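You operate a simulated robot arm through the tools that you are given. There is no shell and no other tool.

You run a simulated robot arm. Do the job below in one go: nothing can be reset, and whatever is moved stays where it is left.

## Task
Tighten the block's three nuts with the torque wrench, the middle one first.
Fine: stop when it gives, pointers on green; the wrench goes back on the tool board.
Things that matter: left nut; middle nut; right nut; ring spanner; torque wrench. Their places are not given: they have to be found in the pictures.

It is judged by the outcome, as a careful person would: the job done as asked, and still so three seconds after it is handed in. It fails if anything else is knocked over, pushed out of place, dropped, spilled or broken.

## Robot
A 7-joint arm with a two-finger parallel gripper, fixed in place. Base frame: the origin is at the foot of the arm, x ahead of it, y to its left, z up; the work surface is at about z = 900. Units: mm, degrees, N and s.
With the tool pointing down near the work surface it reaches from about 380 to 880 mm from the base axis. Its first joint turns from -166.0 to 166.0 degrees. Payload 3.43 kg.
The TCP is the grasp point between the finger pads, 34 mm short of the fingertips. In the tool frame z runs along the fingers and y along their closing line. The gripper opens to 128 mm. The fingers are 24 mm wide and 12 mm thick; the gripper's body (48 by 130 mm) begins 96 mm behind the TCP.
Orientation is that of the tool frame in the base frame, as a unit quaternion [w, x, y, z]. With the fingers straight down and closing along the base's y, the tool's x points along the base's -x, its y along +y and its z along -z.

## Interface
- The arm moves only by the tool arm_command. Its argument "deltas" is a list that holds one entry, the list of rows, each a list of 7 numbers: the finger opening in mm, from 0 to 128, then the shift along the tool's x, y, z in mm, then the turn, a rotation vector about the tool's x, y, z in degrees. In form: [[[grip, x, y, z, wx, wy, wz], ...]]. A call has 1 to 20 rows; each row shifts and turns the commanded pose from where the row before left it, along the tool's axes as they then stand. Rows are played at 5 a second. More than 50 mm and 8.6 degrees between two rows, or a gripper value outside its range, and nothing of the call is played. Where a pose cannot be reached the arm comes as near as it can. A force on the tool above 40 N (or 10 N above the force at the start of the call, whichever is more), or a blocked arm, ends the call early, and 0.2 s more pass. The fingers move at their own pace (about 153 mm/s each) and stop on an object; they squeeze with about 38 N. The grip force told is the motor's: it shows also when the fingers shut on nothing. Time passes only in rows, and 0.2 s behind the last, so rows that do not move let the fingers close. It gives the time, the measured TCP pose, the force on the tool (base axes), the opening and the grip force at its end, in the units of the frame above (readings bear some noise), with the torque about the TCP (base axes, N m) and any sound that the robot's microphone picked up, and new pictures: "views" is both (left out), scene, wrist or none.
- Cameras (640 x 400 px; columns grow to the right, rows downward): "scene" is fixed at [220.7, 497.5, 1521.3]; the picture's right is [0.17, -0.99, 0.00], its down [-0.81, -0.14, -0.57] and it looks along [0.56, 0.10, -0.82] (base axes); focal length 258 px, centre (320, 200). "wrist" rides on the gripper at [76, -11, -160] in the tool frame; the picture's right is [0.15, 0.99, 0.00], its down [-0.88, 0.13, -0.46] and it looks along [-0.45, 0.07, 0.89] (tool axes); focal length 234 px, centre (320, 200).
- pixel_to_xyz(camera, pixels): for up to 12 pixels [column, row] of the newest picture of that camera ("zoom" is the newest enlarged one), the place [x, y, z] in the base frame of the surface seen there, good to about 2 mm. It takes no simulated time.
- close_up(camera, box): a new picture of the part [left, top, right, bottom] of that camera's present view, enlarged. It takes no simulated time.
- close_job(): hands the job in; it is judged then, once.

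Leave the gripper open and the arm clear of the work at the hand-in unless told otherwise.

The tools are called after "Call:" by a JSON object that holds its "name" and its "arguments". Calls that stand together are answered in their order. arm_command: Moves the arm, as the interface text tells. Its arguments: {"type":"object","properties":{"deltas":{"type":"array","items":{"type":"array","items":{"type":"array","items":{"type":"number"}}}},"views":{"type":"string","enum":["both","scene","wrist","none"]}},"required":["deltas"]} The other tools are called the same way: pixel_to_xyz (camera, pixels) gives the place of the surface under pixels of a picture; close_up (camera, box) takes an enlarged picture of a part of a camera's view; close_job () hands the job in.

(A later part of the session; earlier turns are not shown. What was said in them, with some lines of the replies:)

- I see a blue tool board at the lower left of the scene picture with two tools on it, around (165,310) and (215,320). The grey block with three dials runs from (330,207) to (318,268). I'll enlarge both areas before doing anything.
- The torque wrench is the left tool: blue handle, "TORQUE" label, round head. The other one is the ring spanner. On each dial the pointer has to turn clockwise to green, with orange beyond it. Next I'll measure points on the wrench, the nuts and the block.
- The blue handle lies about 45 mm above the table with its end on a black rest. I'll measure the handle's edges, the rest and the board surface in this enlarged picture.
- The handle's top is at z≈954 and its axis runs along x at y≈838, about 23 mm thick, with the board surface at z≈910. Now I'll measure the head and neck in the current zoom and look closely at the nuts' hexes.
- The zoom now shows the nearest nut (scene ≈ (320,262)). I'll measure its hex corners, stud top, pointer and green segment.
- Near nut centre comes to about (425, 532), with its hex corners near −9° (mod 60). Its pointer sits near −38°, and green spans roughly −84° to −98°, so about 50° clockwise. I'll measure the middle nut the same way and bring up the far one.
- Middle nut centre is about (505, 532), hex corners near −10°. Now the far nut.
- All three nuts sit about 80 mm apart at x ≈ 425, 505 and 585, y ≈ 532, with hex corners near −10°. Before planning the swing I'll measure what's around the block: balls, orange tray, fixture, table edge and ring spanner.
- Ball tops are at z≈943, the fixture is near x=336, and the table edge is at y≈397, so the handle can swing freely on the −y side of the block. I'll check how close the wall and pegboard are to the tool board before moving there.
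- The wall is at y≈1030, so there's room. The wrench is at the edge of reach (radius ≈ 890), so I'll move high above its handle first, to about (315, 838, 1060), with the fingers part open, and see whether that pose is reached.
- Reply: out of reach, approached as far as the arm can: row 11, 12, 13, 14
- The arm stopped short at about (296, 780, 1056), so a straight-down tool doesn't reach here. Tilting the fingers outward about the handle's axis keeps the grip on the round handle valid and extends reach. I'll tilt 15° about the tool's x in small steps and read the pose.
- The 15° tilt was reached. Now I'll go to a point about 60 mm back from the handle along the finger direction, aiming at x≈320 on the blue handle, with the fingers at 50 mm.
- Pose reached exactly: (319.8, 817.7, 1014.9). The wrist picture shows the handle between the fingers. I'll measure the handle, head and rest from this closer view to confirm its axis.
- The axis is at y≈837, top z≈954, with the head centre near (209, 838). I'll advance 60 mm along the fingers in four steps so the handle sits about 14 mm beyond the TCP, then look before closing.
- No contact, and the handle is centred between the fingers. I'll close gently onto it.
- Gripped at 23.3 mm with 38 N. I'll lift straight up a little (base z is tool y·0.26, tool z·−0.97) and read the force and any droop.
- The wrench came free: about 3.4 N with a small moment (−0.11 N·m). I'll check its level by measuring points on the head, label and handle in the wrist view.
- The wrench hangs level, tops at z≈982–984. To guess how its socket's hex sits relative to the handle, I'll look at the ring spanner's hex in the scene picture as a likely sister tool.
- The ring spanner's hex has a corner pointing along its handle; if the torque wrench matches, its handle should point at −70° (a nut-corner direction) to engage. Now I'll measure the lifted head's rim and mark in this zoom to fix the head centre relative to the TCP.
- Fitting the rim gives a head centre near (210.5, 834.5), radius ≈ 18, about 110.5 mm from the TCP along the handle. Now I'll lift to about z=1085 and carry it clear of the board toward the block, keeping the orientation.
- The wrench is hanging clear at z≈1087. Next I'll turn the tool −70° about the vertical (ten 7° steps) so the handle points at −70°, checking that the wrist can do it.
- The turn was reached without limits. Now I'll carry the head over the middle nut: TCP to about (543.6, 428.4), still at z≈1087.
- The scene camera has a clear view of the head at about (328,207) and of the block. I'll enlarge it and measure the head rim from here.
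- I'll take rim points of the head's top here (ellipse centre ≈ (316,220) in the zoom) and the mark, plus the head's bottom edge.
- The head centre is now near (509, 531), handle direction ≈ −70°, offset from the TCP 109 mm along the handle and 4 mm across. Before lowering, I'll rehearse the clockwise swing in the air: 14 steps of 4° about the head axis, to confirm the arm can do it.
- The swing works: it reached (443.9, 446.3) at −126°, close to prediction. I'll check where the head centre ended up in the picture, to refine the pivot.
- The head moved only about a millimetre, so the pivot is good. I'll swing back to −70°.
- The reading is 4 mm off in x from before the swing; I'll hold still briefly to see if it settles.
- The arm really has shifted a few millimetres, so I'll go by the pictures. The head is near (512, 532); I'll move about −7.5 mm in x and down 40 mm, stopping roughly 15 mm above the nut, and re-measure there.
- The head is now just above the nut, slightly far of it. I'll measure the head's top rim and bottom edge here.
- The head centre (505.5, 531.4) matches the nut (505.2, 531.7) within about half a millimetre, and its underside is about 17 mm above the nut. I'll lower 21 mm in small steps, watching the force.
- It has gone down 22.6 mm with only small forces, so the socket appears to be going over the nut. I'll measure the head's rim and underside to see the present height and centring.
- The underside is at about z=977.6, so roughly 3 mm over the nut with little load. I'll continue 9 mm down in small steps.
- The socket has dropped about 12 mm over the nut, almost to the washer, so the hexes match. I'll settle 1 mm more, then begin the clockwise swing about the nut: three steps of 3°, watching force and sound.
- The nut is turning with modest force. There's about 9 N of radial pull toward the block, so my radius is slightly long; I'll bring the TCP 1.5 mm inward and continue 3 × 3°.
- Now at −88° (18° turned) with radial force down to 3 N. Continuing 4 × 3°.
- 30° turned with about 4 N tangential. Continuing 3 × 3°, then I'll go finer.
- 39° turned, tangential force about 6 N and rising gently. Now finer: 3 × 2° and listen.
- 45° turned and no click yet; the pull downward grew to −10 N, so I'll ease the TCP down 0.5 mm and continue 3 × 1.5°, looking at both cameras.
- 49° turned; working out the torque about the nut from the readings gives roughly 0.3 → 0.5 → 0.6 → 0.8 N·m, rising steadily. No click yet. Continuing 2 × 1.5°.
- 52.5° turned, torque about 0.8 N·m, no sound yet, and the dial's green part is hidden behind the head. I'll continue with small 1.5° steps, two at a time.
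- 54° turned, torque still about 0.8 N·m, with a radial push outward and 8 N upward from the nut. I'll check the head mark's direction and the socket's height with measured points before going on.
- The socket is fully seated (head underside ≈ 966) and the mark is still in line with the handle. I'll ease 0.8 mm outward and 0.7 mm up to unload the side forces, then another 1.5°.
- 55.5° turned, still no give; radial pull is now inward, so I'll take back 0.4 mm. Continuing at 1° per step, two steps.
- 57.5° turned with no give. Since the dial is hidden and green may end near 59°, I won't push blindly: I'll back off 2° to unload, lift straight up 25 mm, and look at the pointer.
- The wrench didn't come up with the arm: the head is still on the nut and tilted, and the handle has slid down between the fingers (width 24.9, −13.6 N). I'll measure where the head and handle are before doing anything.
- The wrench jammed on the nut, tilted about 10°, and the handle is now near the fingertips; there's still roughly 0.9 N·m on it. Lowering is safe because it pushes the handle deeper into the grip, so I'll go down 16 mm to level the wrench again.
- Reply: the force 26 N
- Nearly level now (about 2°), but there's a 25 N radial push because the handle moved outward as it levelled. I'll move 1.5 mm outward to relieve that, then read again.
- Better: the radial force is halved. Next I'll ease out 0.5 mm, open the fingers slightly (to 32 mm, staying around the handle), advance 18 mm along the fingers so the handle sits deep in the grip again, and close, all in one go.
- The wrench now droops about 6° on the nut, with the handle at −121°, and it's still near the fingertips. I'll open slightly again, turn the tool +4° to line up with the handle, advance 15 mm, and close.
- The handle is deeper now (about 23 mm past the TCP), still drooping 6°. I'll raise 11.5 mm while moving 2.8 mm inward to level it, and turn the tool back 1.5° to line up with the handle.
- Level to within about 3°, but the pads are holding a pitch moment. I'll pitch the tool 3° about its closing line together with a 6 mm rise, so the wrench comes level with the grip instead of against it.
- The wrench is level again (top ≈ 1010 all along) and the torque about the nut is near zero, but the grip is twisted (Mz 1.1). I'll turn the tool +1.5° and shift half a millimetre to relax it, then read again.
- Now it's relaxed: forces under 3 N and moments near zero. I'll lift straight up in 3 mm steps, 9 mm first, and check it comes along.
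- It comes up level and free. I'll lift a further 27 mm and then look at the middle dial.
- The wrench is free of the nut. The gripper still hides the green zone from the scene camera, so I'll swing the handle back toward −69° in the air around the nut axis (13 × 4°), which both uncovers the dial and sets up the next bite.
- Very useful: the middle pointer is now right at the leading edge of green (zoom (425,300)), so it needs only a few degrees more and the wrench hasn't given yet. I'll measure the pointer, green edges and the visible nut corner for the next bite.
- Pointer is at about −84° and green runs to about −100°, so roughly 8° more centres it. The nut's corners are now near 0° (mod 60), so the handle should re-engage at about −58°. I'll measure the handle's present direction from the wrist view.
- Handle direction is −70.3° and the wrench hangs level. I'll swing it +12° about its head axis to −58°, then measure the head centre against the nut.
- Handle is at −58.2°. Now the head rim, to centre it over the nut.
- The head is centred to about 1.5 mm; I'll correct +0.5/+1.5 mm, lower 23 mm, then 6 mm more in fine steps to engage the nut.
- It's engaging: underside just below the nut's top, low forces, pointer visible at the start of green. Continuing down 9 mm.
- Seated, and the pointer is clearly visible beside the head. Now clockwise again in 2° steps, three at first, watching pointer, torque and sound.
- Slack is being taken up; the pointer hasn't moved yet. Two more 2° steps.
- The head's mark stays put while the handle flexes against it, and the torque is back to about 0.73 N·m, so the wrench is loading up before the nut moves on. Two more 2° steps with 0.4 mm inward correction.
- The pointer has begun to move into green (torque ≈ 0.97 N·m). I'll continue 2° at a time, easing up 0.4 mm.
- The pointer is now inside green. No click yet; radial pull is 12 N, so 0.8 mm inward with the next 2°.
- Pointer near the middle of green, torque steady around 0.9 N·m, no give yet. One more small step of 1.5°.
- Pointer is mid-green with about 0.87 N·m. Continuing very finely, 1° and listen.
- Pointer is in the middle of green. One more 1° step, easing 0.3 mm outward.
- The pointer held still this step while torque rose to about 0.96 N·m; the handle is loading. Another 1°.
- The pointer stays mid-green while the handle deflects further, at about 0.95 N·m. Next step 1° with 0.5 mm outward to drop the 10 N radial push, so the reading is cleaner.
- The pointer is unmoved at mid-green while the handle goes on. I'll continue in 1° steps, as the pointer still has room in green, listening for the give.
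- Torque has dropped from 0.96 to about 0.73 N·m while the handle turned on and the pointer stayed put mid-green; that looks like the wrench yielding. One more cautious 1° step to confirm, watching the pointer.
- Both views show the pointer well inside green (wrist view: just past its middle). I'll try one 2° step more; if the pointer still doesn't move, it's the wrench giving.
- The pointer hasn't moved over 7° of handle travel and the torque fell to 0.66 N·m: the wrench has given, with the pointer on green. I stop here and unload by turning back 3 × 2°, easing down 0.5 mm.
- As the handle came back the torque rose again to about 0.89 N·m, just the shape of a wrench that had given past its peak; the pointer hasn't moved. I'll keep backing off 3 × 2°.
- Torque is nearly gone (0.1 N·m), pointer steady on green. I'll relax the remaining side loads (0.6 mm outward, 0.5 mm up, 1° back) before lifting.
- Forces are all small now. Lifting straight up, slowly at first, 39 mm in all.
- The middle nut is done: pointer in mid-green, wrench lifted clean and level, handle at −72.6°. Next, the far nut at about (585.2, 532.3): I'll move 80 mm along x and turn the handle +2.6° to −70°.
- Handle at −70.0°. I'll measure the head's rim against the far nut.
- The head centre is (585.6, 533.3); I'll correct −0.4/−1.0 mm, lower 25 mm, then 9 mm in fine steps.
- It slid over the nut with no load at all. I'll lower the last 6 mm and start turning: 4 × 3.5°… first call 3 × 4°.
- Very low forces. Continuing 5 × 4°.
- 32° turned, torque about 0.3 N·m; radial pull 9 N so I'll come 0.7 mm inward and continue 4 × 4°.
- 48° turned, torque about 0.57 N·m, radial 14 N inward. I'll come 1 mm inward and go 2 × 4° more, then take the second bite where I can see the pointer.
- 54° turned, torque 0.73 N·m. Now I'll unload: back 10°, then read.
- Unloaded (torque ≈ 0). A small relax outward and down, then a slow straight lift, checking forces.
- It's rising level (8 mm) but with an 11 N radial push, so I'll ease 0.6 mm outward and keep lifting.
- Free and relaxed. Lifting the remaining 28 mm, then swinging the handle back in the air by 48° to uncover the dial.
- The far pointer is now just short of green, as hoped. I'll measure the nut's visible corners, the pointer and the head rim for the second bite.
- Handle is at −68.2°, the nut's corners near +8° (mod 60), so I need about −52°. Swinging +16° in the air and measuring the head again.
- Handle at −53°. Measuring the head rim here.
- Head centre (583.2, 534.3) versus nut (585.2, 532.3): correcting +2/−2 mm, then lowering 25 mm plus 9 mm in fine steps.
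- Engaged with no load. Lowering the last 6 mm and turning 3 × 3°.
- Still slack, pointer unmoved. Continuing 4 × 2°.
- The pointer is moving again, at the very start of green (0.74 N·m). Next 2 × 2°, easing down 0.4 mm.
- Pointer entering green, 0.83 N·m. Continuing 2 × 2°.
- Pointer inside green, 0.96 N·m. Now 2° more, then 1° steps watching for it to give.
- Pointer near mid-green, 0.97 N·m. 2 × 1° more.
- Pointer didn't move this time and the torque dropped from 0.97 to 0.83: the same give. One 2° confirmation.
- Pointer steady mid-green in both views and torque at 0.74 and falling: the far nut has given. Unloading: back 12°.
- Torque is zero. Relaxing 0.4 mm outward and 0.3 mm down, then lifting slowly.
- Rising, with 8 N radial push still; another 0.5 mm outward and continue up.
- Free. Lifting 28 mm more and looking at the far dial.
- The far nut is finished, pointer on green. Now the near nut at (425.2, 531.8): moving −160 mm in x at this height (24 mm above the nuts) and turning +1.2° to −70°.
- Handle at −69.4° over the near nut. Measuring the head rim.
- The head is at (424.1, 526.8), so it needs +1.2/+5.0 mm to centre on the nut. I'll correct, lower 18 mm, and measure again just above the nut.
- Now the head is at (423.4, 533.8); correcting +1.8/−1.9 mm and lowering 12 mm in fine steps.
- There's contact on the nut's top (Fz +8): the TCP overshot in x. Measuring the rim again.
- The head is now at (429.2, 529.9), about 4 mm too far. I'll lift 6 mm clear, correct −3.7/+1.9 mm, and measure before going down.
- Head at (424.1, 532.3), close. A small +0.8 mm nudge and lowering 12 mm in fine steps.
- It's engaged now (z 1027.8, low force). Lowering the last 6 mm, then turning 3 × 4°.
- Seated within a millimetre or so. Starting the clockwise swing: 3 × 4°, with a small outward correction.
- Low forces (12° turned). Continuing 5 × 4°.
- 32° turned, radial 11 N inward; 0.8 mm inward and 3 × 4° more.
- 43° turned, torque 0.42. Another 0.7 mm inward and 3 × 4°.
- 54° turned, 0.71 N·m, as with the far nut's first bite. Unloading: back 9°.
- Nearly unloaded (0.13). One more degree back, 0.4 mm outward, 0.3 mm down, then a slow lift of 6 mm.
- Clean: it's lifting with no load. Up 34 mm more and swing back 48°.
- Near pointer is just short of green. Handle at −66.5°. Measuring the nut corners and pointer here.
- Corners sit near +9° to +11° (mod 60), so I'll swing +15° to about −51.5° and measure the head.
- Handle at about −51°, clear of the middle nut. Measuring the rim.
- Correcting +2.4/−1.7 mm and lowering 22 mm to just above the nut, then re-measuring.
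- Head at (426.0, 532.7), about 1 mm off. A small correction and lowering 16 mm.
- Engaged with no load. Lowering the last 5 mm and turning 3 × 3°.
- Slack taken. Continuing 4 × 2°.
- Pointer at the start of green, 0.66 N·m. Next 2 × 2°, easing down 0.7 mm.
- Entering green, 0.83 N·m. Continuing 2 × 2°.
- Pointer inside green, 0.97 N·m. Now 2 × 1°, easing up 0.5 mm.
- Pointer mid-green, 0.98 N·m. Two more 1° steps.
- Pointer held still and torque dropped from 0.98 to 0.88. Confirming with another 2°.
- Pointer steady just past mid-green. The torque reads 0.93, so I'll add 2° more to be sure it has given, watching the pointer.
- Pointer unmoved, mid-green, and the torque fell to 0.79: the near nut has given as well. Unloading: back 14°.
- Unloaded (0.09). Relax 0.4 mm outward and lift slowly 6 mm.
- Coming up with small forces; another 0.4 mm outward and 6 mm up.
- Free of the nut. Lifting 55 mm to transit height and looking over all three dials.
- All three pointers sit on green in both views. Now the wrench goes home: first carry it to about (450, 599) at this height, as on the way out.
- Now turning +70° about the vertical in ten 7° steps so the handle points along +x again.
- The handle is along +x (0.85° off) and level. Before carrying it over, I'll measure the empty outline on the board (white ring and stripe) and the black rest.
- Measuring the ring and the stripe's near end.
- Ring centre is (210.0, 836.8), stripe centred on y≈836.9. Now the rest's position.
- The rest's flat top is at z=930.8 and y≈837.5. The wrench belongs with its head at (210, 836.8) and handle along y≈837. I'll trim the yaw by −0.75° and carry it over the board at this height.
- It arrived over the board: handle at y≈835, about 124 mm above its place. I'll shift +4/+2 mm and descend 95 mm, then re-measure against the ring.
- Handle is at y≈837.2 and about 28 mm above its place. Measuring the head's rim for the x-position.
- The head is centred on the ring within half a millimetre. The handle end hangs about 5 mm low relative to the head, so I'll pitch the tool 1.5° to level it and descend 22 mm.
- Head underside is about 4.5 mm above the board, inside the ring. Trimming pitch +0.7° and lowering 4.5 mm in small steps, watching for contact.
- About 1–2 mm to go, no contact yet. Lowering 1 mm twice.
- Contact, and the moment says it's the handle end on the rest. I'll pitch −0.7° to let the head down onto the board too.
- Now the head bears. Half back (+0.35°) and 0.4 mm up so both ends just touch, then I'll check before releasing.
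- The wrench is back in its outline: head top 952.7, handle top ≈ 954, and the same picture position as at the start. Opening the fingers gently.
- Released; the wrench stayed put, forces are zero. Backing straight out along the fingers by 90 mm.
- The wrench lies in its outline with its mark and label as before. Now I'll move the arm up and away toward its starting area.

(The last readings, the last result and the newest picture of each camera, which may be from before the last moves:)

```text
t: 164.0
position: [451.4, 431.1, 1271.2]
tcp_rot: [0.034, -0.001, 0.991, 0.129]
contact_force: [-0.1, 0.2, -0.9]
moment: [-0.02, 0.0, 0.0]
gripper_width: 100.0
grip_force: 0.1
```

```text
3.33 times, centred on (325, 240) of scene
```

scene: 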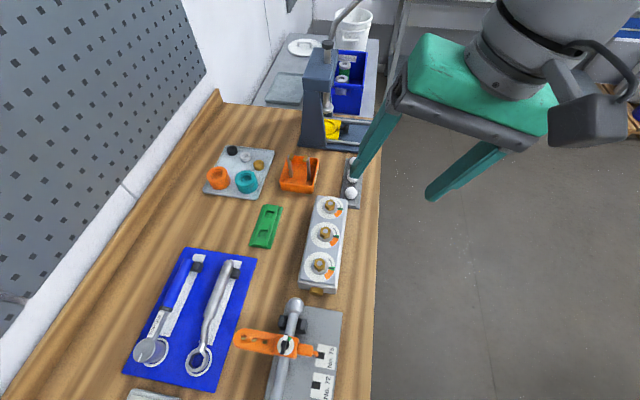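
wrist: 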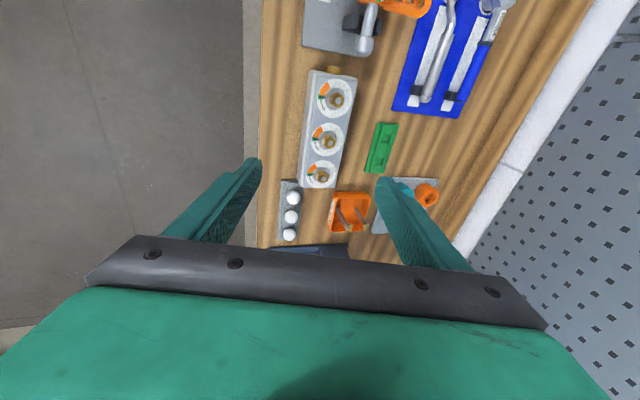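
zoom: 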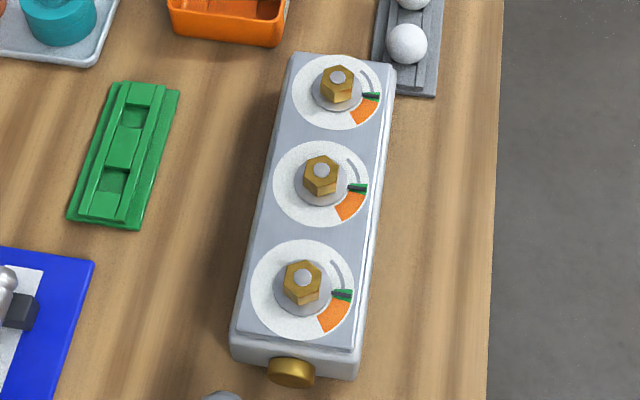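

The board looks just as at the start, and the block hasn't moved. A last close look at each pointer before handing in.

Call:
{"name": "close_up", "arguments": {"camera": "scene", "box": [305, 215, 345, 240]}}

Call:
{"name": "close_up", "arguments": {"camera": "scene", "box": [310, 195, 350, 220]}}

Call:
{"name": "close_up", "arguments": {"camera": "scene", "box": [300, 250, 340, 275]}}

Call:
{"name": "close_up", "arguments": {"camera": "wrist", "box": [280, 60, 380, 200]}}

```text
16.00 times, centred on (325, 228) of scene
```

zoom: 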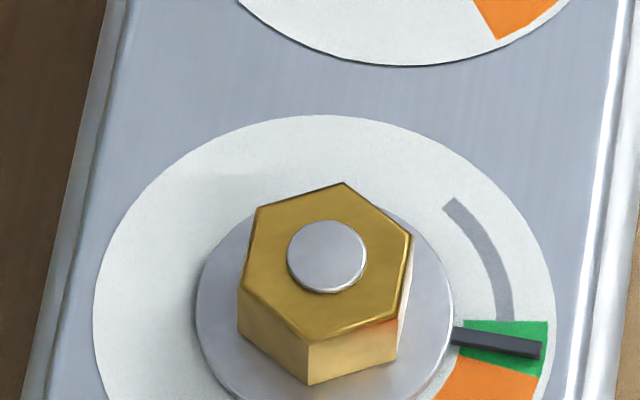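

```text
16.00 times, centred on (330, 208) of scene
```

zoom: 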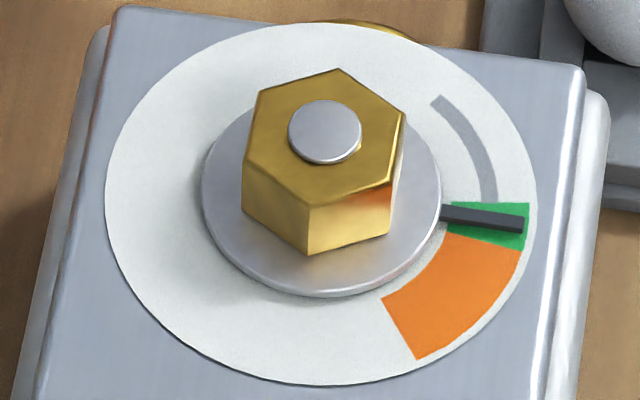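

```text
16.00 times, centred on (320, 262) of scene
```

zoom: 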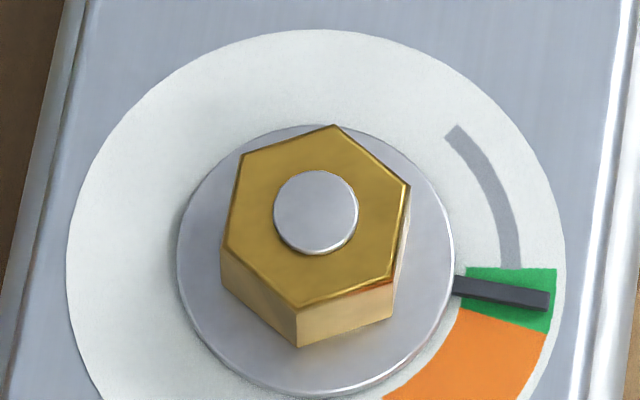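

```text
2.86 times, centred on (330, 130) of wrist
```

zoom: 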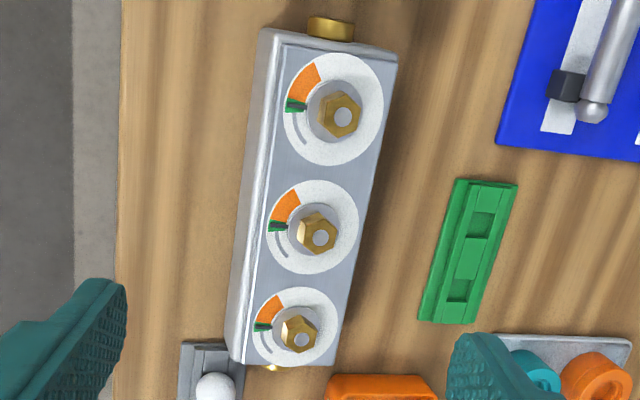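

All three pointers sit inside green. The wrench is back in its outline, the ring spanner is untouched, the gripper is open and the arm is clear. I'm handing in.

Call:
{"name": "close_job", "arguments": {}}

```text
The job is handed in.
```

All three nuts are tightened with the torque wrench, the middle one first, then the far one, then the near one. Each pointer sits inside its green zone. The wrench is back in its outline on the tool board, the arm is clear and the gripper is open.

- **When it gave:** the microphone never picked up a click, so I judged the give from the readings. On each nut the torque peaked at about 0.97 N·m. It then fell as the handle moved on, while the pointer stayed still in mid-green.
- **Two bites per nut:** I lifted the wrench off partway on each nut and put it back on, so I could see the pointer for the last few degrees.
- **Slip on the middle nut:** the first time I lifted the wrench off, it jammed on the nut and tilted about 10°, and the handle slid down towards the fingertips. I re-gripped it there, still on the nut, and it was not dropped. The other lifts came off without jamming.

In the last pictures the ring spanner, the block and everything else are where they started.
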